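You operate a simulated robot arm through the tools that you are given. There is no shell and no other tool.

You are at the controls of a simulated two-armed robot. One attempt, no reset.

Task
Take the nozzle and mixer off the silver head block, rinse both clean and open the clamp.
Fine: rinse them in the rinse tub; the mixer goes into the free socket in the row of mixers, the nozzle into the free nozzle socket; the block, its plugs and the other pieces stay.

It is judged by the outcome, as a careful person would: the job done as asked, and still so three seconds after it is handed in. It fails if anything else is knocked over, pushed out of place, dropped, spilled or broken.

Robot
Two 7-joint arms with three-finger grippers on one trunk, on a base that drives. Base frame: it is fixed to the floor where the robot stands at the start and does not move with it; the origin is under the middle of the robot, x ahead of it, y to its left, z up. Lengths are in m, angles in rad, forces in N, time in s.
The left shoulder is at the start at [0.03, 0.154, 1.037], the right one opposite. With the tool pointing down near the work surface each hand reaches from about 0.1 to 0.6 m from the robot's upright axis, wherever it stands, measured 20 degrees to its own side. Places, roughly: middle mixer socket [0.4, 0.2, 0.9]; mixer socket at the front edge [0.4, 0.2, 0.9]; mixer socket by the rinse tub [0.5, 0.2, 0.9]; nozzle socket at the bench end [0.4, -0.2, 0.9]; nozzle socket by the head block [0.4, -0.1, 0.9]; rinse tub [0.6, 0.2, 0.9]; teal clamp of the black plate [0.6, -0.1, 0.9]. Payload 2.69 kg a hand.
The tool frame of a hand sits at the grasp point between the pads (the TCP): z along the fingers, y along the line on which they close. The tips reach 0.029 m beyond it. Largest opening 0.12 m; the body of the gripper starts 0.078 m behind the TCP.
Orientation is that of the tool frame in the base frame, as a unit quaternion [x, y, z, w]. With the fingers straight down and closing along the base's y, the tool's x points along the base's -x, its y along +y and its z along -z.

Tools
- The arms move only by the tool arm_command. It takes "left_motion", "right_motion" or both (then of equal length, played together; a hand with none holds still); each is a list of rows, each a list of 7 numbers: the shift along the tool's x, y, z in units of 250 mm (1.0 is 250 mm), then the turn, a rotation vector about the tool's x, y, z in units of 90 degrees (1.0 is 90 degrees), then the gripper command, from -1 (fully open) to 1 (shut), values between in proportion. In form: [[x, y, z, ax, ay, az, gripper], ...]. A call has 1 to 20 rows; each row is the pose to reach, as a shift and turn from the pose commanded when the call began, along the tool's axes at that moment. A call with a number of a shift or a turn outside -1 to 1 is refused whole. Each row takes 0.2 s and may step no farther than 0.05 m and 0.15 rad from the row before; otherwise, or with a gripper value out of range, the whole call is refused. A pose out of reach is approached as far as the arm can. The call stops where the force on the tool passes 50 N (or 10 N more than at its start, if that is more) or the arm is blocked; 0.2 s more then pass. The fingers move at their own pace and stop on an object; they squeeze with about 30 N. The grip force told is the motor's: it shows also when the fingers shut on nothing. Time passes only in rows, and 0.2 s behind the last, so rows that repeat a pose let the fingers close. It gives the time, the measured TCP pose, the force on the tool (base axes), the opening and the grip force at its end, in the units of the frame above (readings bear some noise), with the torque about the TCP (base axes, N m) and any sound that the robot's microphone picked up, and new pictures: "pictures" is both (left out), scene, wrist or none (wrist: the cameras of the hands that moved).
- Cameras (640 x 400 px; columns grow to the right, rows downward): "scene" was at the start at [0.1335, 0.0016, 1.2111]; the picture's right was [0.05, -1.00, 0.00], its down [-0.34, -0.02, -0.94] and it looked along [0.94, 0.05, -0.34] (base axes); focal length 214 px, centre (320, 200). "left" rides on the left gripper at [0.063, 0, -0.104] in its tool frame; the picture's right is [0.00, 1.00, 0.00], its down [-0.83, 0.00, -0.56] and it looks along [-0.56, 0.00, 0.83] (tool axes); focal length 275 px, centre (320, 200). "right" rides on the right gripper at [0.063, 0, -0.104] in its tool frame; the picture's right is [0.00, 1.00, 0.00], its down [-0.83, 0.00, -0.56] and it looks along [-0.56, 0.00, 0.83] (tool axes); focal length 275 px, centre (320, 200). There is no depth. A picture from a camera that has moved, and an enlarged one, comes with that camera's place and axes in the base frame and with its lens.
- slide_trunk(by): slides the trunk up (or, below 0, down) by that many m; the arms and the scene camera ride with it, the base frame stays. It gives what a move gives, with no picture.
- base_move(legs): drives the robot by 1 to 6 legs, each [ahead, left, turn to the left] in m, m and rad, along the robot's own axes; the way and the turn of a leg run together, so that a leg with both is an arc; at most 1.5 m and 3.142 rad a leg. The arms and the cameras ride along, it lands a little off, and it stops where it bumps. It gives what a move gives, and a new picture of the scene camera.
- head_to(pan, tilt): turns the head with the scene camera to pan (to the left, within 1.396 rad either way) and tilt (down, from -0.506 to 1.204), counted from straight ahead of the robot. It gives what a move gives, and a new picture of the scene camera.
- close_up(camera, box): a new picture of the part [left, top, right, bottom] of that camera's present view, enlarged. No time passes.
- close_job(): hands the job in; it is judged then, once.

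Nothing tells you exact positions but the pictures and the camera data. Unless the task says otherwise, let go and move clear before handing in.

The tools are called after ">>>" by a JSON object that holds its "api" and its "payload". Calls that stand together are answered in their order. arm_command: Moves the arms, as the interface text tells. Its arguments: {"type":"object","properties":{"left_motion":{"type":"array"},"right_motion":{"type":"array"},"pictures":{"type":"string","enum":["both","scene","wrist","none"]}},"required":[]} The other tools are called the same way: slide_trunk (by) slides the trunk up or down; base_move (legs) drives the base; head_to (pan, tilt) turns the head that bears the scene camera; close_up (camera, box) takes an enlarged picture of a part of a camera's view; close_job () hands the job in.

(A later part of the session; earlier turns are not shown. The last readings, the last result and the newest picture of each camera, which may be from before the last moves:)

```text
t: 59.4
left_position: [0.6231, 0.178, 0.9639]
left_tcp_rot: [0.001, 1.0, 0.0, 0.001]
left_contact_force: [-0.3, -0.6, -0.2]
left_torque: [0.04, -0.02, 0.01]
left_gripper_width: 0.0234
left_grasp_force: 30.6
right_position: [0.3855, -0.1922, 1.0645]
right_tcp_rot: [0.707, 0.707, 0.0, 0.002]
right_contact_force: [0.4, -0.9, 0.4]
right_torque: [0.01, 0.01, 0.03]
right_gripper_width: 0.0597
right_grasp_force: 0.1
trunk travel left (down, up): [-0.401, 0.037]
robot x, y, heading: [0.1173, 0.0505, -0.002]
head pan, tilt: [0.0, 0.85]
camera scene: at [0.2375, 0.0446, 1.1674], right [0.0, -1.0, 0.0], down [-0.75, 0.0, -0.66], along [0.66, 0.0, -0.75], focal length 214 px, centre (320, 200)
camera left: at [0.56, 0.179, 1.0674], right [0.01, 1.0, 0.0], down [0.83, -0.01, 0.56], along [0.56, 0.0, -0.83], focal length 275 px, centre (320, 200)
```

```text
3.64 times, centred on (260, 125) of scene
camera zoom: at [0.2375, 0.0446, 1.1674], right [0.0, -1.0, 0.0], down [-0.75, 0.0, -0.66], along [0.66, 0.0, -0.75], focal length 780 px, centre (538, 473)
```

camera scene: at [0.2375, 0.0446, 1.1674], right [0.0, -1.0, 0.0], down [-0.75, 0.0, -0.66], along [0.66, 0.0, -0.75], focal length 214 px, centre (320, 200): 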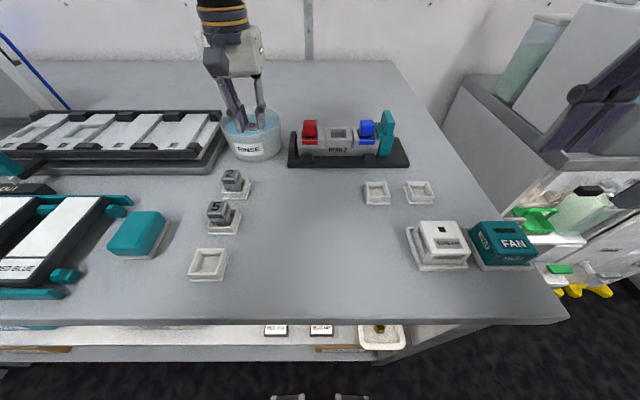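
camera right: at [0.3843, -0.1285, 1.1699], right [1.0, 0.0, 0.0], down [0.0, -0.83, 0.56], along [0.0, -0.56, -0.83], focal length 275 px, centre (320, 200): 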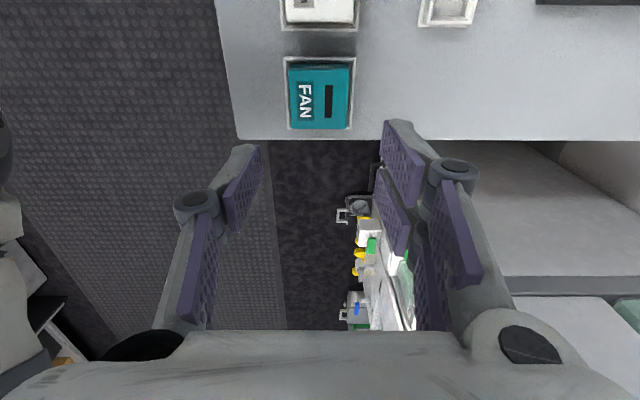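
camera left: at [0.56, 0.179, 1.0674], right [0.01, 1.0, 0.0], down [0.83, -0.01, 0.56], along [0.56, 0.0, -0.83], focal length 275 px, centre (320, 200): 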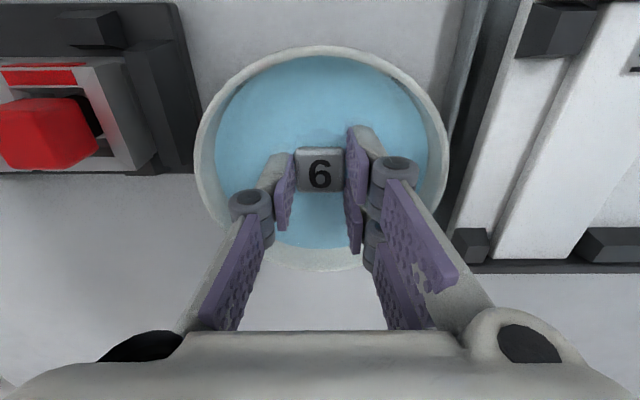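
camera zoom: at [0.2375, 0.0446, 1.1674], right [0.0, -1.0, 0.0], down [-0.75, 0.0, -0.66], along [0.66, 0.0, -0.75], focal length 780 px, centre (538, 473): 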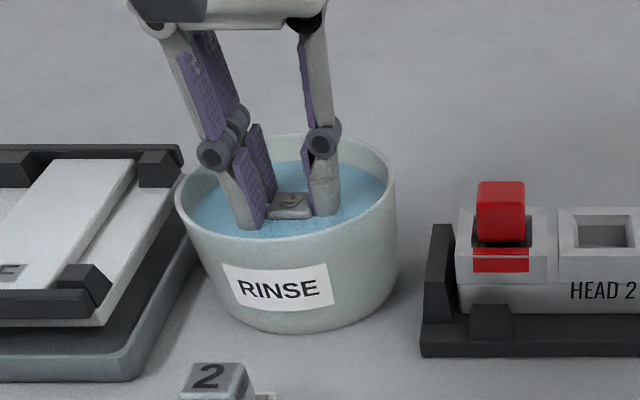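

The mixer is submerged to its top with no contact. I'll swish gently for about two seconds.

>>> {"api": "arm_command", "payload": {"left_motion": [[0.016, 0, 0.006, 0, 0, 0, 1], [-0.016, 0, 0.006, 0, 0, 0, 1], [0.016, 0, -0.01, 0, 0, 0, 1], [-0.016, 0, 0.006, 0, 0, 0, 1], [0.016, 0, 0.006, 0, 0, 0, 1], [-0.016, 0, -0.01, 0, 0, 0, 1], [0.016, 0, 0.006, 0, 0, 0, 1], [0, 0, 0.006, 0, 0, 0, 1], [0, 0, 0.006, 0, 0, 0, 1], [0, 0, 0.006, 0, 0, 0, 1]], "pictures": "none"}}

>>> {"api": "arm_command", "payload": {"left_motion": [[0, 0, -0.03, 0, 0, 0, 1], [0, 0, -0.06, 0, 0, 0, 1], [0, 0, -0.09, 0, 0, 0, 1], [0, 0, -0.12, 0, 0, 0, 1], [0, 0, -0.16, 0, 0, 0, 1], [0, 0, -0.2, 0, 0, 0, 1], [0, 0, -0.24, 0, 0, 0, 1], [0, 0, -0.28, 0, 0, 0, 1], [0, 0, -0.3, 0, 0, 0, 1], [0, 0, -0.3, 0, 0, 0, 1], [0, 0, -0.3, 0, 0, 0, 1], [0, 0, -0.3, 0, 0, 0, 1], [0, 0, -0.3, 0, 0, 0, 1], [0, 0, -0.3, 0, 0, 0, 1], [0, 0, -0.3, 0, 0, 0, 1]]}}

>>> {"api": "close_up", "payload": {"camera": "scene", "box": [190, 70, 330, 180]}}

>>> {"api": "close_up", "payload": {"camera": "left", "box": [260, 100, 380, 220]}}

```text
t: 61.6
left_position: [0.6223, 0.1785, 0.9634]
left_tcp_rot: [0.001, 1.0, 0.0, 0.001]
left_contact_force: [-0.2, 0.5, -0.4]
left_torque: [0.01, 0.0, 0.0]
left_gripper_width: 0.0233
left_grasp_force: 30.0
right_position: [0.385, -0.1924, 1.0649]
right_tcp_rot: [0.707, 0.707, 0.0, 0.001]
right_contact_force: [0.9, -0.9, -0.5]
right_torque: [-0.02, 0.02, 0.02]
right_gripper_width: 0.0602
right_grasp_force: 0.1
trunk travel left (down, up): [-0.401, 0.037]
robot x, y, heading: [0.1191, 0.0508, -0.004]
head pan, tilt: [0.0, 0.85]
```

```text
t: 64.8
left_position: [0.6233, 0.1773, 1.0376]
left_tcp_rot: [0.001, 1.0, 0.0, 0.001]
left_contact_force: [-1.5, 0.6, 0.1]
left_torque: [-0.03, -0.03, -0.01]
left_gripper_width: 0.0233
left_grasp_force: 30.0
right_position: [0.3854, -0.1917, 1.0654]
right_tcp_rot: [0.707, 0.707, 0.0, 0.001]
right_contact_force: [-0.5, 0.0, 0.6]
right_torque: [0.03, 0.01, -0.02]
right_gripper_width: 0.0599
right_grasp_force: 0.0
trunk travel left (down, up): [-0.401, 0.037]
robot x, y, heading: [0.1176, 0.0489, -0.002]
head pan, tilt: [0.0, 0.85]
camera scene: at [0.2375, 0.0446, 1.1673], right [0.0, -1.0, 0.0], down [-0.75, 0.0, -0.66], along [0.66, 0.0, -0.75], focal length 214 px, centre (320, 200)
camera left: at [0.5603, 0.1788, 1.1417], right [0.01, 1.0, 0.0], down [0.83, 0.0, 0.56], along [0.56, 0.0, -0.83], focal length 275 px, centre (320, 200)
```

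scene: 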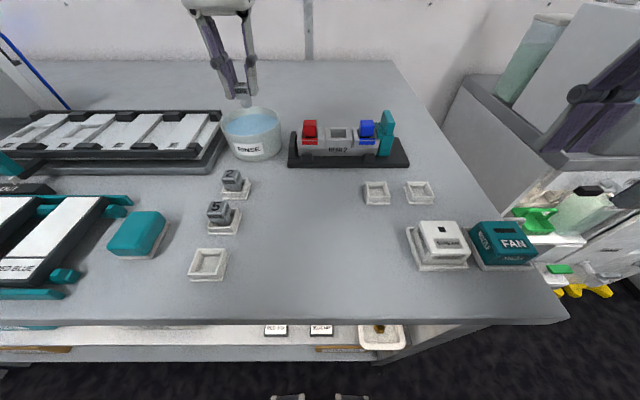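
left: 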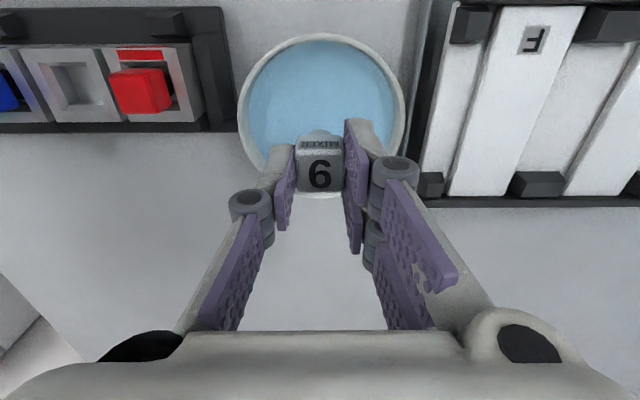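

```text
3.64 times, centred on (260, 125) of scene
camera zoom: at [0.2375, 0.0446, 1.1673], right [0.0, -1.0, 0.0], down [-0.75, 0.0, -0.66], along [0.66, 0.0, -0.75], focal length 780 px, centre (538, 473)
```

zoom: 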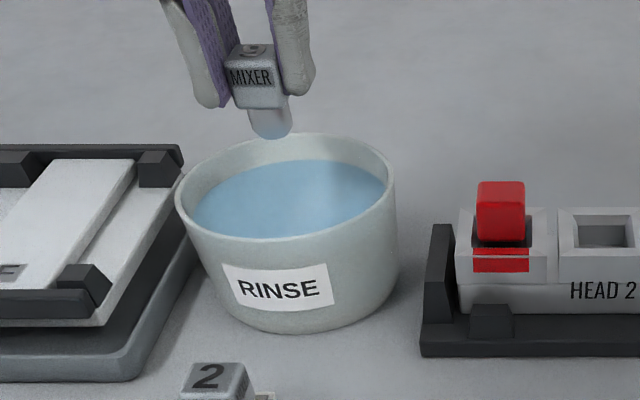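

```text
3.33 times, centred on (320, 160) of left
camera zoom: at [0.5603, 0.1788, 1.1417], right [0.01, 1.0, 0.0], down [0.83, 0.0, 0.56], along [0.56, 0.0, -0.83], focal length 918 px, centre (320, 333)
```

zoom: 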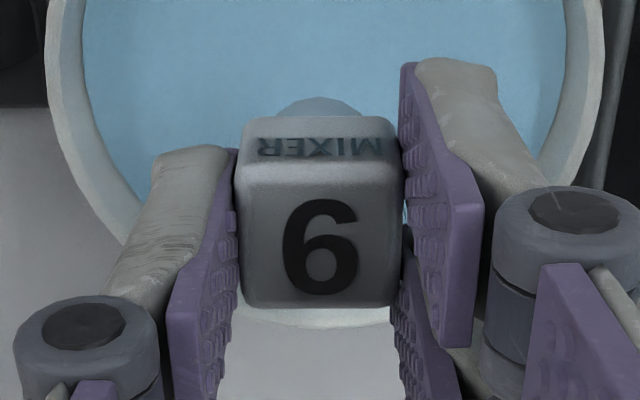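

The mixer is clean. Now I'll measure the free front-edge mixer socket.

>>> {"api": "close_up", "payload": {"camera": "scene", "box": [170, 160, 270, 290]}}

>>> {"api": "close_up", "payload": {"camera": "scene", "box": [180, 235, 240, 290]}}

```text
3.08 times, centred on (220, 225) of scene
camera zoom: at [0.2375, 0.0446, 1.1673], right [0.0, -1.0, 0.0], down [-0.75, 0.0, -0.66], along [0.66, 0.0, -0.75], focal length 660 px, centre (628, 123)
```

zoom: 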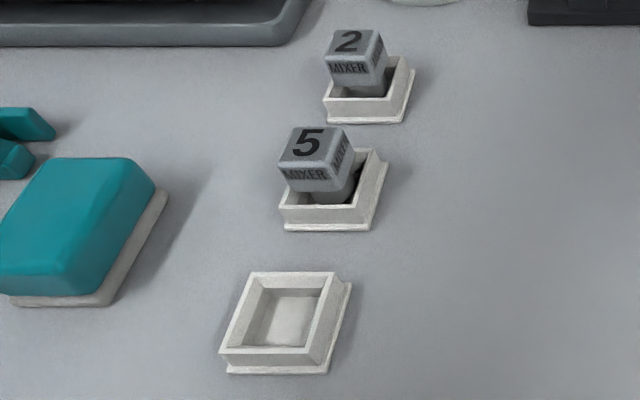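

```text
7.27 times, centred on (210, 262) of scene
camera zoom: at [0.2375, 0.0446, 1.1673], right [0.0, -1.0, 0.0], down [-0.75, 0.0, -0.66], along [0.66, 0.0, -0.75], focal length 1560 px, centre (1120, -254)
```

zoom: 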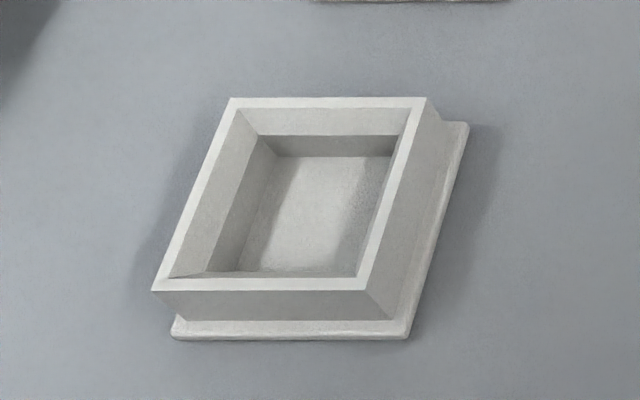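

The socket's rim centre is ≈[0.3585, 0.188], rim ≈35 mm wide with chamfered inside. I'll carry the mixer there at z≈1.04, passing above the other mixers.

>>> {"api": "arm_command", "payload": {"left_motion": [[0.12, 0.005, 0, 0, 0, 0, 1], [0.26, 0.01, 0, 0, 0, 0, 1], [0.4, 0.015, 0, 0, 0, 0, 1], [0.54, 0.02, 0, 0, 0, 0, 1], [0.68, 0.025, 0, 0, 0, 0, 1], [0.82, 0.03, 0, 0, 0, 0, 1], [0.96, 0.035, 0, 0, 0, 0, 1], [0.96, 0.035, 0, 0, 0, 0, 1]]}}

>>> {"api": "head_to", "payload": {"pan": 0.4, "tilt": 1.05}}

```text
t: 66.6
left_position: [0.3804, 0.1876, 1.0354]
left_tcp_rot: [0.001, 1.0, 0.0, 0.001]
left_contact_force: [1.5, 0.1, -0.9]
left_torque: [-0.03, -0.01, -0.02]
left_gripper_width: 0.0234
left_grasp_force: 29.9
right_position: [0.3861, -0.1922, 1.0642]
right_tcp_rot: [0.707, 0.707, 0.0, 0.002]
right_contact_force: [0.3, 1.1, -0.3]
right_torque: [0.01, 0.04, 0.04]
right_gripper_width: 0.0599
right_grasp_force: 0.0
trunk travel left (down, up): [-0.401, 0.037]
robot x, y, heading: [0.1188, 0.0524, -0.002]
head pan, tilt: [0.0, 0.85]
camera scene: at [0.2377, 0.0446, 1.1673], right [0.0, -1.0, 0.0], down [-0.75, 0.0, -0.66], along [0.66, 0.0, -0.75], focal length 214 px, centre (320, 200)
camera left: at [0.3174, 0.187, 1.1402], right [0.01, 1.0, 0.0], down [0.83, 0.0, 0.56], along [0.56, 0.0, -0.83], focal length 275 px, centre (320, 200)
```

scene: 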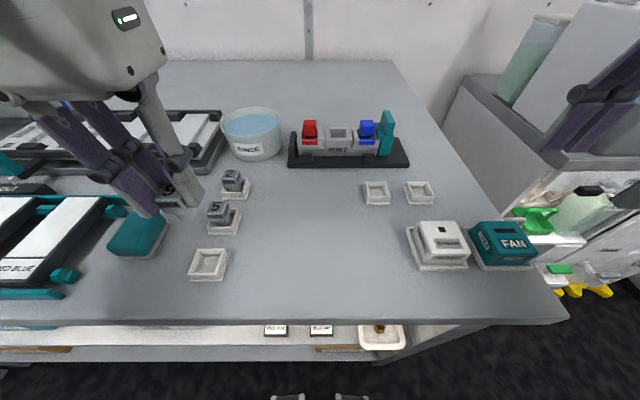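
left: 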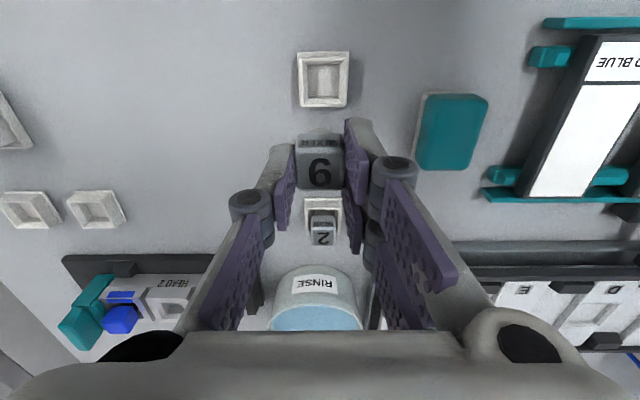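

```text
t: 67.5
left_position: [0.3828, 0.1875, 1.0351]
left_tcp_rot: [-0.002, 1.0, -0.002, -0.002]
left_contact_force: [0.7, 0.7, -0.5]
left_torque: [-0.01, 0.0, -0.01]
left_gripper_width: 0.0234
left_grasp_force: 30.3
right_position: [0.3858, -0.1911, 1.0645]
right_tcp_rot: [0.707, 0.708, 0.001, 0.002]
right_contact_force: [0.3, 0.1, 1.1]
right_torque: [0.0, 0.0, -0.02]
right_gripper_width: 0.0603
right_grasp_force: 0.0
trunk travel left (down, up): [-0.401, 0.037]
robot x, y, heading: [0.1175, 0.0504, -0.003]
head pan, tilt: [0.4, 1.051]
camera scene: at [0.2306, 0.0598, 1.1596], right [0.21, -0.98, 0.0], down [-0.8, -0.17, -0.58], along [0.57, 0.12, -0.81], focal length 214 px, centre (320, 200)
```

scene: 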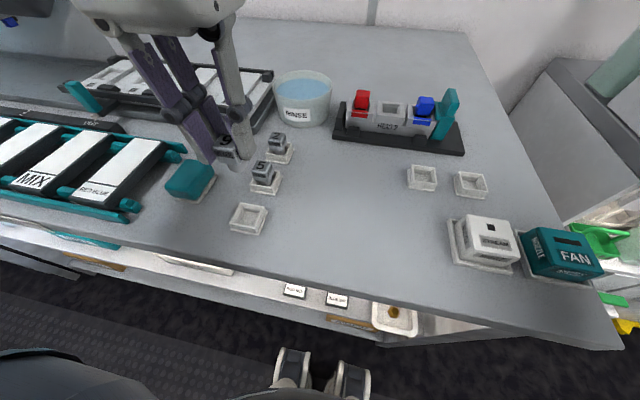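

The left wrist camera sees the socket clearly; zooming for exact centring.

>>> {"api": "close_up", "payload": {"camera": "left", "box": [270, 30, 380, 200]}}

>>> {"api": "close_up", "payload": {"camera": "left", "box": [280, 40, 370, 120]}}

```text
2.35 times, centred on (325, 115) of left
camera zoom: at [0.319, 0.1877, 1.1398], right [0.0, 1.0, 0.0], down [0.83, 0.0, 0.55], along [0.55, 0.0, -0.83], focal length 648 px, centre (308, 400)
```

zoom: 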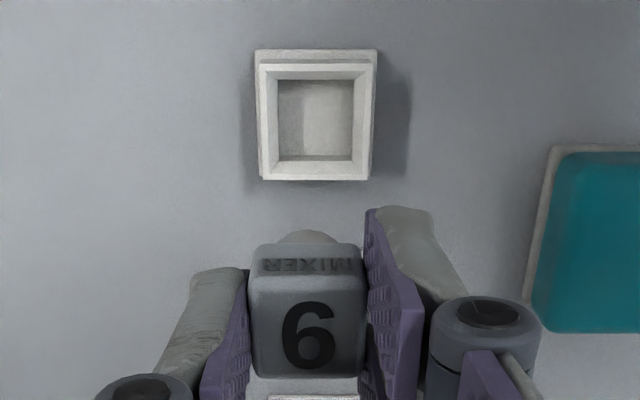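

```text
5.00 times, centred on (325, 80) of left
camera zoom: at [0.319, 0.1877, 1.1398], right [0.0, 1.0, 0.0], down [0.83, 0.0, 0.55], along [0.55, 0.0, -0.83], focal length 1376 px, centre (295, 800)
```

zoom: 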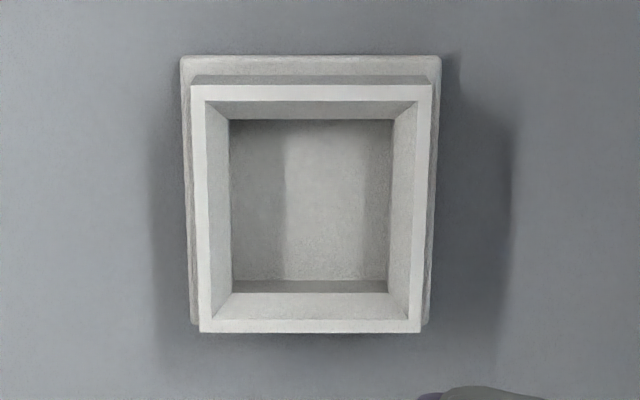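

Socket centre relative to the hand: 20 mm toward the robot, 2.5 mm to the left. I'll shift there and lower so the stem is ~1 cm above the rim.

>>> {"api": "arm_command", "payload": {"left_motion": [[0.04, 0.005, 0.0, 0, 0, 0, 1], [0.08, 0.01, 0.04, 0, 0, 0, 1], [0.08, 0.01, 0.1, 0, 0, 0, 1], [0.08, 0.01, 0.16, 0, 0, 0, 1], [0.08, 0.01, 0.21, 0, 0, 0, 1], [0.08, 0.01, 0.25, 0, 0, 0, 1], [0.08, 0.01, 0.25, 0, 0, 0, 1]]}}

>>> {"api": "close_up", "payload": {"camera": "left", "box": [250, 60, 390, 200]}}

>>> {"api": "close_up", "payload": {"camera": "scene", "box": [200, 120, 320, 250]}}

```text
t: 69.1
left_position: [0.3635, 0.1897, 0.9732]
left_tcp_rot: [0.001, 1.0, -0.001, 0.001]
left_contact_force: [-0.6, 0.5, -0.4]
left_torque: [0.01, -0.02, 0.0]
left_gripper_width: 0.0235
left_grasp_force: 30.1
right_position: [0.3848, -0.1924, 1.0644]
right_tcp_rot: [0.707, 0.707, 0.0, 0.001]
right_contact_force: [0.0, 0.7, -0.8]
right_torque: [-0.03, 0.04, 0.0]
right_gripper_width: 0.0603
right_grasp_force: 0.1
trunk travel left (down, up): [-0.401, 0.037]
robot x, y, heading: [0.1215, 0.0472, -0.004]
head pan, tilt: [0.4, 1.051]
camera scene: at [0.2205, 0.0705, 1.1528], right [0.39, -0.92, 0.0], down [-0.8, -0.34, -0.5], along [0.46, 0.19, -0.87], focal length 214 px, centre (320, 200)
camera left: at [0.2995, 0.1909, 1.078], right [0.01, 1.0, 0.0], down [0.83, -0.01, 0.56], along [0.56, 0.0, -0.83], focal length 275 px, centre (320, 200)
```

scene: 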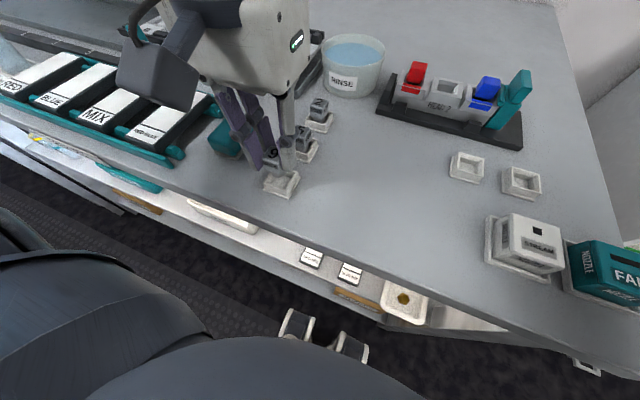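
left: 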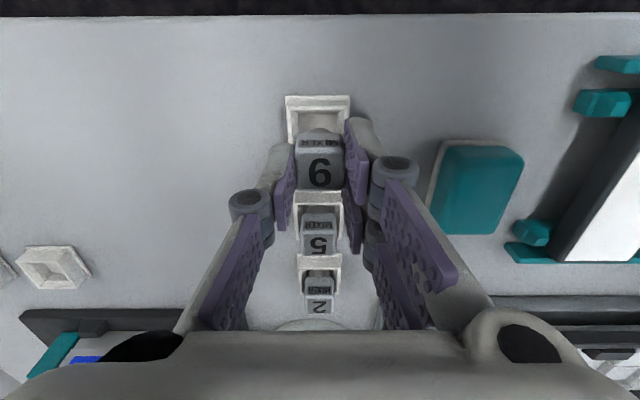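

```text
2.86 times, centred on (320, 130) of left
camera zoom: at [0.2995, 0.1909, 1.078], right [0.01, 1.0, 0.0], down [0.83, -0.01, 0.56], along [0.56, 0.0, -0.83], focal length 786 px, centre (320, 400)
```

zoom: 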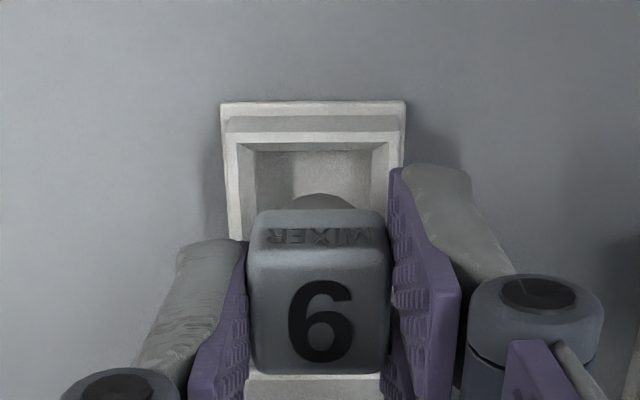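

```text
3.08 times, centred on (260, 185) of scene
camera zoom: at [0.2205, 0.0705, 1.1528], right [0.39, -0.92, 0.0], down [-0.8, -0.34, -0.5], along [0.46, 0.19, -0.87], focal length 660 px, centre (505, 246)
```

zoom: 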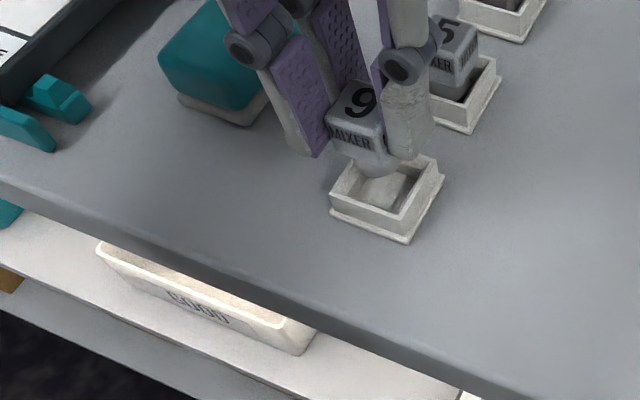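

Alignment within ~1 mm. I'll nudge 1 mm right and lower gradually into the socket, watching the force.

>>> {"api": "arm_command", "payload": {"left_motion": [[0.002, -0.004, 0.0, 0, 0, 0, 1], [0.002, -0.004, 0.016, 0, 0, 0, 1], [0.002, -0.004, 0.032, 0, 0, 0, 1], [0.002, -0.004, 0.048, 0, 0, 0, 1], [0.002, -0.004, 0.056, 0, 0, 0, 1], [0.002, -0.004, 0.056, 0, 0, 0, 1]], "pictures": "none"}}

>>> {"api": "close_up", "payload": {"camera": "left", "box": [250, 60, 390, 200]}}

>>> {"api": "close_up", "payload": {"camera": "scene", "box": [240, 120, 320, 210]}}

```text
t: 70.5
left_position: [0.3628, 0.1883, 0.9597]
left_tcp_rot: [0.0, 1.0, 0.0, 0.001]
left_contact_force: [0.4, 0.0, 0.1]
left_torque: [-0.01, -0.02, 0.01]
left_gripper_width: 0.0231
left_grasp_force: 30.0
right_position: [0.3848, -0.1915, 1.0658]
right_tcp_rot: [0.707, 0.707, -0.001, 0.002]
right_contact_force: [0.5, 0.1, -0.2]
right_torque: [-0.02, -0.02, 0.0]
right_gripper_width: 0.0602
right_grasp_force: 0.1
trunk travel left (down, up): [-0.401, 0.037]
robot x, y, heading: [0.1227, 0.0492, 0.001]
head pan, tilt: [0.4, 1.051]
```

```text
2.86 times, centred on (320, 130) of left
camera zoom: at [0.2996, 0.1896, 1.064], right [0.01, 1.0, 0.0], down [0.83, -0.01, 0.56], along [0.56, 0.0, -0.83], focal length 786 px, centre (320, 400)
```

zoom: 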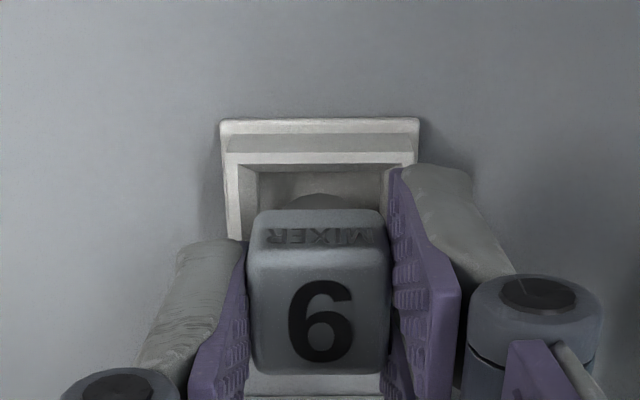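

```text
4.44 times, centred on (280, 165) of scene
camera zoom: at [0.2206, 0.0705, 1.1528], right [0.39, -0.92, 0.0], down [-0.8, -0.34, -0.5], along [0.46, 0.19, -0.87], focal length 953 px, centre (498, 356)
```

zoom: 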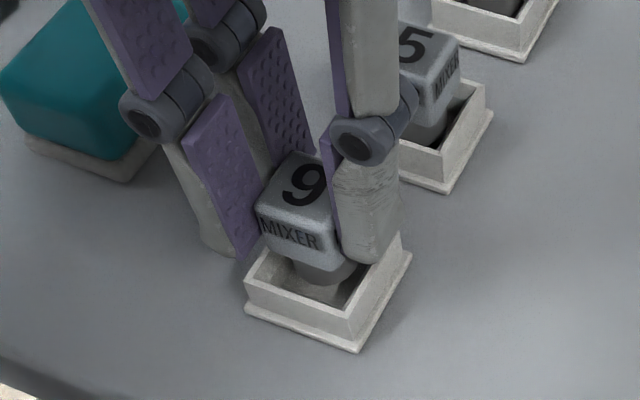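

The stem is entering the socket, centred. Continuing down in 1 mm steps.

>>> {"api": "arm_command", "payload": {"left_motion": [[0, 0, 0.006, 0, 0, 0, 1], [0, 0, 0.012, 0, 0, 0, 1], [0, 0, 0.016, 0, 0, 0, 1], [0, 0, 0.016, 0, 0, 0, 1]], "pictures": "none"}}

>>> {"api": "close_up", "payload": {"camera": "scene", "box": [240, 120, 320, 210]}}

```text
t: 71.5
left_position: [0.3627, 0.19, 0.9557]
left_tcp_rot: [0.001, 1.0, 0.0, 0.001]
left_contact_force: [0.2, -0.1, 0.2]
left_torque: [0.02, 0.01, 0.03]
left_gripper_width: 0.0232
left_grasp_force: 30.1
right_position: [0.3852, -0.1908, 1.0643]
right_tcp_rot: [0.707, 0.707, 0.0, 0.002]
right_contact_force: [0.8, -0.7, 0.3]
right_torque: [0.0, 0.0, 0.02]
right_gripper_width: 0.0599
right_grasp_force: 0.1
trunk travel left (down, up): [-0.401, 0.037]
robot x, y, heading: [0.1229, 0.0518, 0.002]
head pan, tilt: [0.4, 1.051]
```

```text
4.44 times, centred on (280, 165) of scene
camera zoom: at [0.2206, 0.0705, 1.1528], right [0.39, -0.92, 0.0], down [-0.8, -0.34, -0.5], along [0.46, 0.19, -0.87], focal length 953 px, centre (498, 356)
```

zoom: 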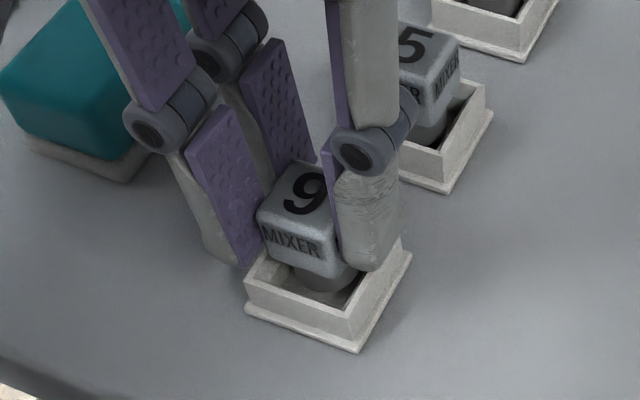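

Still no contact. Down another 1–2 mm at a time.

>>> {"api": "arm_command", "payload": {"left_motion": [[0, 0, 0.004, 0, 0, 0, 1], [0, 0, 0.004, 0, 0, 0, 1]], "pictures": "none"}}

>>> {"api": "arm_command", "payload": {"left_motion": [[0, 0, 0.003, 0, 0, 0, 1], [0, 0, 0.003, 0, 0, 0, 1]], "pictures": "none"}}

>>> {"api": "close_up", "payload": {"camera": "scene", "box": [240, 100, 340, 210]}}

```text
t: 72.1
left_position: [0.3629, 0.1888, 0.955]
left_tcp_rot: [0.001, 1.0, 0.0, 0.001]
left_contact_force: [-0.9, -0.8, 0.1]
left_torque: [0.0, -0.01, 0.0]
left_gripper_width: 0.0237
left_grasp_force: 30.6
right_position: [0.3848, -0.1912, 1.0653]
right_tcp_rot: [0.707, 0.707, 0.001, 0.001]
right_contact_force: [-0.5, -0.1, -0.2]
right_torque: [0.02, -0.03, -0.01]
right_gripper_width: 0.0601
right_grasp_force: 0.1
trunk travel left (down, up): [-0.401, 0.037]
robot x, y, heading: [0.1181, 0.0482, -0.003]
head pan, tilt: [0.4, 1.051]
```

```text
t: 72.7
left_position: [0.3626, 0.1892, 0.9529]
left_tcp_rot: [0.001, 1.0, -0.001, 0.001]
left_contact_force: [-1.3, -0.5, 0.7]
left_torque: [-0.01, 0.0, 0.03]
left_gripper_width: 0.0233
left_grasp_force: 29.7
right_position: [0.3856, -0.1914, 1.0657]
right_tcp_rot: [0.708, 0.707, -0.001, 0.001]
right_contact_force: [1.2, -0.5, -0.3]
right_torque: [0.02, 0.02, -0.01]
right_gripper_width: 0.0598
right_grasp_force: 0.1
trunk travel left (down, up): [-0.401, 0.037]
robot x, y, heading: [0.1178, 0.0513, 0.001]
head pan, tilt: [0.4, 1.051]
```

```text
3.64 times, centred on (290, 155) of scene
camera zoom: at [0.2206, 0.0705, 1.1528], right [0.39, -0.92, 0.0], down [-0.8, -0.34, -0.5], along [0.46, 0.19, -0.87], focal length 780 px, centre (429, 364)
```

zoom: 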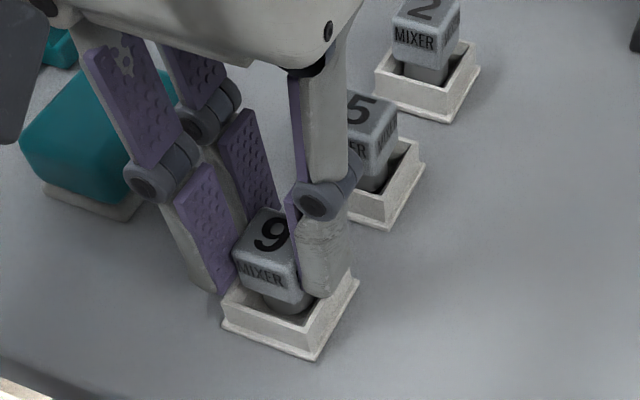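

Still free at 0.953. Continuing gently.

>>> {"api": "arm_command", "payload": {"left_motion": [[0, 0, 0.003, 0, 0, 0, 1], [0, 0, 0.003, 0, 0, 0, 1]], "pictures": "none"}}

>>> {"api": "arm_command", "payload": {"left_motion": [[0, 0, 0.003, 0, 0, 0, 1], [0, 0, 0.003, 0, 0, 0, 1]], "pictures": "none"}}

```text
t: 73.3
left_position: [0.3624, 0.1894, 0.9538]
left_tcp_rot: [0.001, 1.0, 0.0, 0.002]
left_contact_force: [0.3, 0.8, 15.6]
left_torque: [0.05, 0.02, 0.0]
left_gripper_width: 0.0234
left_grasp_force: 30.0
right_position: [0.3845, -0.1906, 1.0663]
right_tcp_rot: [0.707, 0.707, 0.0, 0.002]
right_contact_force: [0.7, -0.2, -0.3]
right_torque: [-0.01, 0.01, -0.05]
right_gripper_width: 0.06
right_grasp_force: 0.2
trunk travel left (down, up): [-0.401, 0.037]
robot x, y, heading: [0.118, 0.0473, -0.002]
head pan, tilt: [0.4, 1.051]
```

```text
t: 73.9
left_position: [0.3638, 0.1885, 0.9535]
left_tcp_rot: [0.001, 1.0, -0.001, 0.001]
left_contact_force: [2.1, 2.0, 23.8]
left_torque: [0.12, -0.05, 0.04]
left_gripper_width: 0.0233
left_grasp_force: 29.9
right_position: [0.3847, -0.1911, 1.0656]
right_tcp_rot: [0.707, 0.707, 0.0, 0.002]
right_contact_force: [0.6, -0.4, 0.0]
right_torque: [0.0, 0.02, -0.04]
right_gripper_width: 0.0599
right_grasp_force: 0.0
trunk travel left (down, up): [-0.401, 0.037]
robot x, y, heading: [0.1191, 0.0471, 0.004]
head pan, tilt: [0.4, 1.051]
```

The stem rests on the socket floor (centred load, ~24 N). I'll ease off ~1.2 mm and release.

>>> {"api": "arm_command", "payload": {"left_motion": [[0, 0, -0.003, 0, 0, 0, 1], [0, 0, -0.005, 0, 0, 0, 1]], "pictures": "none"}}

>>> {"api": "arm_command", "payload": {"left_motion": [[0, 0, 0, 0, 0, 0, 0.5], [0, 0, 0, 0, 0, 0, 0.3], [0, 0, 0, 0, 0, 0, 0.3]], "pictures": "wrist"}}

>>> {"api": "close_up", "payload": {"camera": "scene", "box": [240, 100, 340, 210]}}

```text
t: 74.5
left_position: [0.3638, 0.1887, 0.9541]
left_tcp_rot: [0.001, 1.0, 0.0, 0.001]
left_contact_force: [1.9, 1.9, 8.8]
left_torque: [0.05, -0.16, 0.02]
left_gripper_width: 0.0233
left_grasp_force: 30.5
right_position: [0.385, -0.1923, 1.0645]
right_tcp_rot: [0.708, 0.707, 0.0, 0.001]
right_contact_force: [-0.2, -0.5, 0.1]
right_torque: [-0.03, 0.0, 0.02]
right_gripper_width: 0.0602
right_grasp_force: 0.0
trunk travel left (down, up): [-0.401, 0.037]
robot x, y, heading: [0.1196, 0.0496, -0.005]
head pan, tilt: [0.4, 1.051]
```

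```text
t: 75.3
left_position: [0.3612, 0.1891, 0.9525]
left_tcp_rot: [0.0, 1.0, 0.0, 0.001]
left_contact_force: [-0.6, 0.4, 0.1]
left_torque: [-0.03, 0.01, -0.02]
left_gripper_width: 0.0422
left_grasp_force: 0.0
right_position: [0.3847, -0.1911, 1.065]
right_tcp_rot: [0.707, 0.707, 0.0, 0.001]
right_contact_force: [0.4, 0.7, -0.2]
right_torque: [-0.03, 0.03, -0.02]
right_gripper_width: 0.06
right_grasp_force: 0.0
trunk travel left (down, up): [-0.401, 0.037]
robot x, y, heading: [0.1203, 0.0511, -0.001]
head pan, tilt: [0.4, 1.051]
camera left: at [0.2991, 0.1897, 1.0578], right [0.01, 1.0, 0.0], down [0.83, 0.0, 0.56], along [0.56, 0.0, -0.83], focal length 275 px, centre (320, 200)
```

left: 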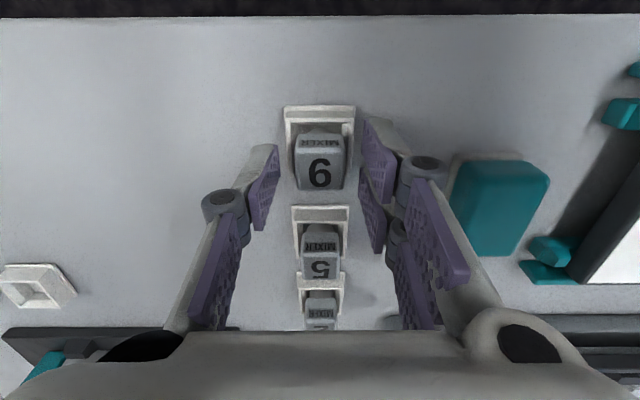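

```text
3.64 times, centred on (290, 155) of scene
camera zoom: at [0.2206, 0.0705, 1.1528], right [0.39, -0.92, 0.0], down [-0.8, -0.34, -0.5], along [0.46, 0.19, -0.87], focal length 780 px, centre (429, 364)
```

zoom: 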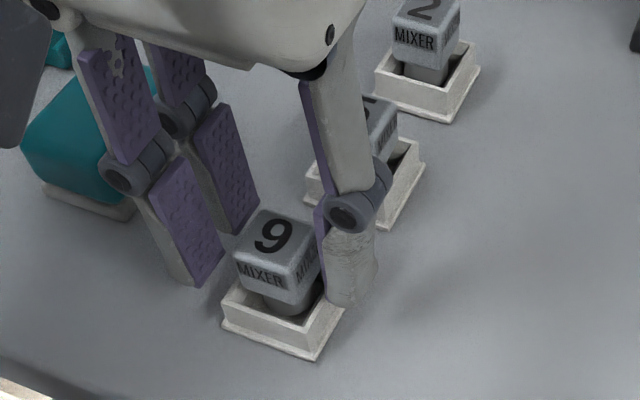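

The mixer stands in its socket. Lifting the left hand straight up.

>>> {"api": "arm_command", "payload": {"left_motion": [[0, 0, -0.02, 0, 0, 0, 0.3], [0, 0, -0.06, 0, 0, 0, 0.3], [0, 0, -0.12, 0, 0, 0, 0.3], [0, 0, -0.22, 0, 0, 0, 0.3], [0, 0, -0.34, 0, 0, 0, 0.3], [0, 0, -0.46, 0, 0, 0, 0.3]]}}

>>> {"api": "close_up", "payload": {"camera": "scene", "box": [230, 80, 350, 210]}}

>>> {"api": "close_up", "payload": {"camera": "left", "box": [250, 60, 390, 200]}}

```text
t: 76.7
left_position: [0.3639, 0.1889, 1.0673]
left_tcp_rot: [-0.001, 1.0, -0.001, -0.002]
left_contact_force: [-0.6, 1.3, 0.1]
left_torque: [0.02, 0.03, -0.02]
left_gripper_width: 0.042
left_grasp_force: 0.0
right_position: [0.385, -0.1911, 1.0653]
right_tcp_rot: [0.708, 0.707, 0.0, 0.001]
right_contact_force: [-0.2, 0.8, 0.1]
right_torque: [0.02, -0.01, -0.01]
right_gripper_width: 0.0601
right_grasp_force: 0.0
trunk travel left (down, up): [-0.401, 0.037]
robot x, y, heading: [0.1199, 0.049, -0.006]
head pan, tilt: [0.4, 1.051]
camera scene: at [0.2328, 0.0759, 1.1699], right [0.39, -0.92, 0.0], down [-0.67, -0.28, -0.68], along [0.63, 0.27, -0.73], focal length 214 px, centre (320, 200)
camera left: at [0.3013, 0.1896, 1.1712], right [0.0, 1.0, 0.0], down [0.83, 0.0, 0.55], along [0.55, 0.0, -0.83], focal length 275 px, centre (320, 200)
```

scene: 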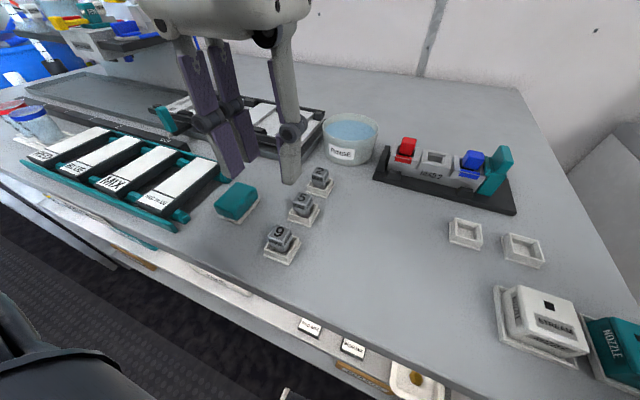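
left: 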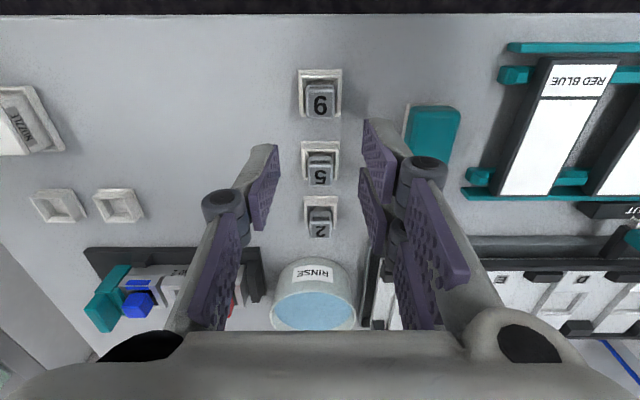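

```text
3.08 times, centred on (290, 145) of scene
camera zoom: at [0.2328, 0.0759, 1.1699], right [0.39, -0.92, 0.0], down [-0.67, -0.28, -0.68], along [0.63, 0.27, -0.73], focal length 660 px, centre (412, 369)
```

zoom: 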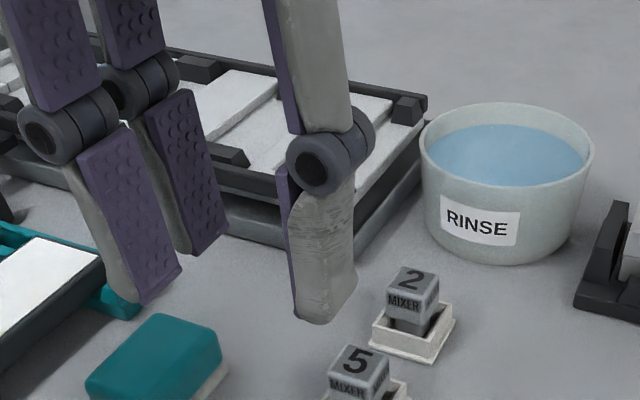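

```text
2.86 times, centred on (320, 130) of left
camera zoom: at [0.3013, 0.1896, 1.1712], right [0.0, 1.0, 0.0], down [0.83, 0.0, 0.55], along [0.55, 0.0, -0.83], focal length 786 px, centre (320, 400)
```

zoom: 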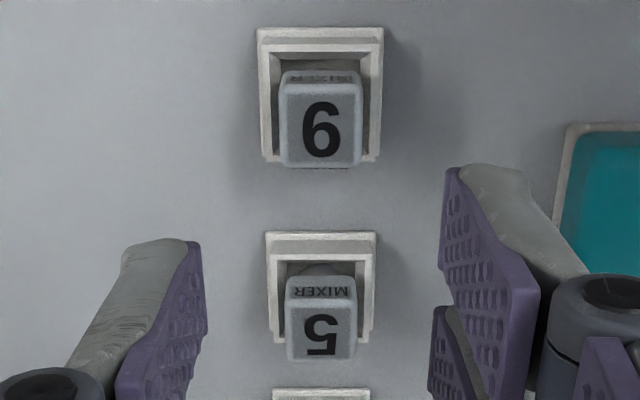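

The mixer sits properly in the free socket with its label the same way as its neighbours. Now the clamp: I'll turn the right hand back (closing along y) while moving toward the clamp for a close look, and park the left hand farther left.

>>> {"api": "arm_command", "payload": {"left_motion": [[0, 0.05, -0.02, 0, 0, 0, 0.3], [0, 0.1, -0.04, 0, 0, 0, 0.3], [0, 0.15, -0.06, 0, 0, 0, 0.3], [0, 0.2, -0.08, 0, 0, 0, 0.3], [0, 0.25, -0.1, 0, 0, 0, 0.3], [0, 0.3, -0.1, 0, 0, 0, 0.3], [0, 0.35, -0.1, 0, 0, 0, 0.3], [0, 0.35, -0.1, 0, 0, 0, 0.3], [0, 0.35, -0.1, 0, 0, 0, 0.3], [0, 0.35, -0.1, 0, 0, 0, 0.3], [0, 0.35, -0.1, 0, 0, 0, 0.3], [0, 0.35, -0.1, 0, 0, 0, 0.3]], "right_motion": [[0.03, 0.04, -0.02, 0, 0, -0.0909, -0.2], [0.06, 0.08, -0.04, 0, 0, -0.1818, -0.2], [0.1, 0.12, -0.06, 0, 0, -0.2727, -0.2], [0.14, 0.17, -0.06, 0, 0, -0.3636, -0.2], [0.18, 0.22, -0.06, 0, 0, -0.4545, -0.2], [0.22, 0.27, -0.06, 0, 0, -0.5454, -0.2], [0.26, 0.32, -0.06, 0, 0, -0.6363, -0.2], [0.3, 0.37, -0.06, 0, 0, -0.7272, -0.2], [0.34, 0.42, -0.06, 0, 0, -0.8181, -0.2], [0.38, 0.47, -0.06, 0, 0, -0.909, -0.2], [0.4, 0.5, -0.06, 0, 0, -1.0, -0.2], [0.4, 0.5, -0.06, 0, 0, -1.0, -0.2]]}}

>>> {"api": "head_to", "payload": {"pan": -0.2, "tilt": 0.7}}

>>> {"api": "close_up", "payload": {"camera": "right", "box": [200, 40, 440, 240]}}

>>> {"api": "close_up", "payload": {"camera": "scene", "box": [260, 100, 380, 190]}}

```text
t: 79.3
left_position: [0.364, 0.2769, 1.0939]
left_tcp_rot: [0.001, 1.0, 0.0, 0.001]
left_contact_force: [0.1, 0.8, -1.0]
left_torque: [-0.01, 0.0, -0.01]
left_gripper_width: 0.0418
left_grasp_force: 0.0
right_position: [0.5098, -0.0909, 1.0779]
right_tcp_rot: [0.0, 1.0, -0.002, 0.002]
right_contact_force: [0.7, 0.1, -0.7]
right_torque: [0.0, -0.02, 0.03]
right_gripper_width: 0.0719
right_grasp_force: 0.0
trunk travel left (down, up): [-0.401, 0.037]
robot x, y, heading: [0.1175, 0.0511, -0.005]
head pan, tilt: [0.4, 1.051]
camera scene: at [0.2205, 0.0704, 1.1528], right [0.39, -0.92, 0.0], down [-0.8, -0.34, -0.5], along [0.46, 0.19, -0.87], focal length 214 px, centre (320, 200)
camera right: at [0.4461, -0.0918, 1.1832], right [-0.01, 1.0, 0.0], down [0.83, 0.01, 0.56], along [0.56, 0.0, -0.83], focal length 275 px, centre (320, 200)
camera left: at [0.2998, 0.2772, 1.1974], right [0.01, 1.0, 0.0], down [0.83, -0.01, 0.56], along [0.56, 0.0, -0.83], focal length 275 px, centre (320, 200)
```

scene: 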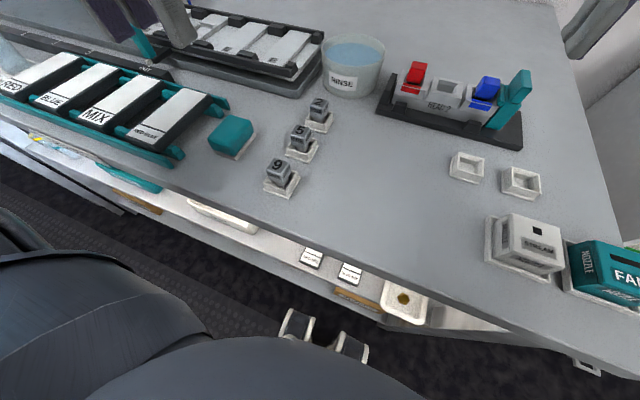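
right: 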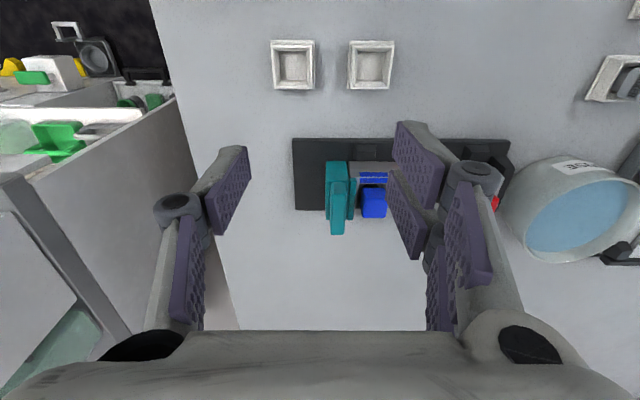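
left: 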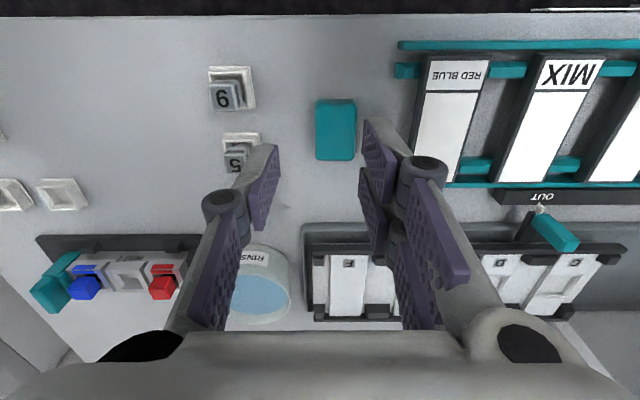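

```text
t: 80.3
left_position: [0.3641, 0.2761, 1.0928]
left_tcp_rot: [0.001, 1.0, 0.0, 0.001]
left_contact_force: [1.0, -0.7, 0.3]
left_torque: [-0.01, 0.01, 0.03]
left_gripper_width: 0.0421
left_grasp_force: 0.1
right_position: [0.5088, -0.0913, 1.0789]
right_tcp_rot: [0.0, 1.0, -0.001, 0.0]
right_contact_force: [0.3, 0.3, 0.1]
right_torque: [0.01, -0.01, -0.01]
right_gripper_width: 0.0722
right_grasp_force: 0.0
trunk travel left (down, up): [-0.401, 0.037]
robot x, y, heading: [0.1189, 0.0481, 0.0]
head pan, tilt: [-0.201, 0.7]
camera scene: at [0.2425, 0.0278, 1.1796], right [-0.2, -0.98, 0.0], down [-0.63, 0.13, -0.76], along [0.75, -0.15, -0.64], focal length 214 px, centre (320, 200)
```

scene: 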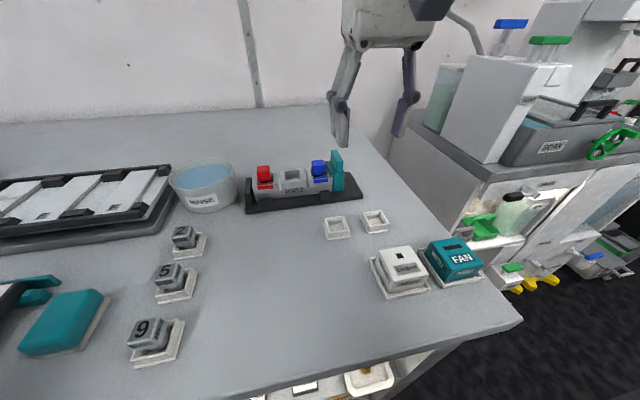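

```text
2.00 times, centred on (320, 140) of right
camera zoom: at [0.446, -0.0917, 1.1832], right [0.0, 1.0, 0.0], down [0.83, 0.0, 0.56], along [0.56, 0.0, -0.83], focal length 551 px, centre (320, 320)
```

zoom: 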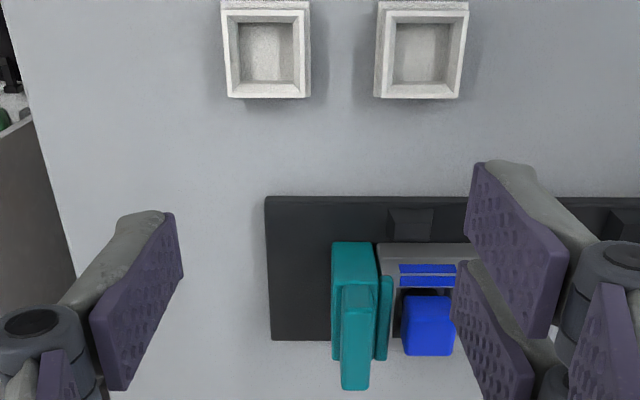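

```text
4.44 times, centred on (320, 145) of scene
camera zoom: at [0.2425, 0.0278, 1.1796], right [-0.2, -0.98, 0.0], down [-0.63, 0.13, -0.76], along [0.75, -0.15, -0.64], focal length 953 px, centre (320, 444)
```

zoom: 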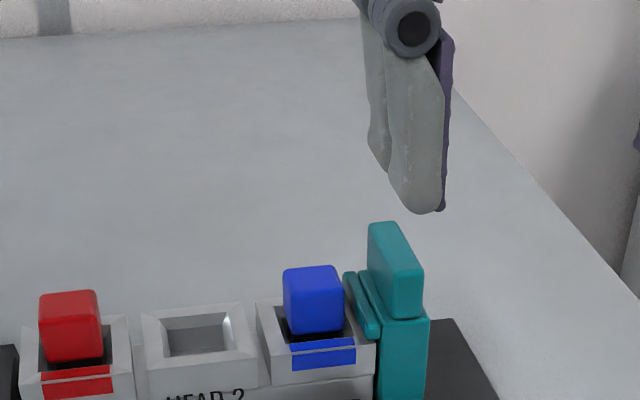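

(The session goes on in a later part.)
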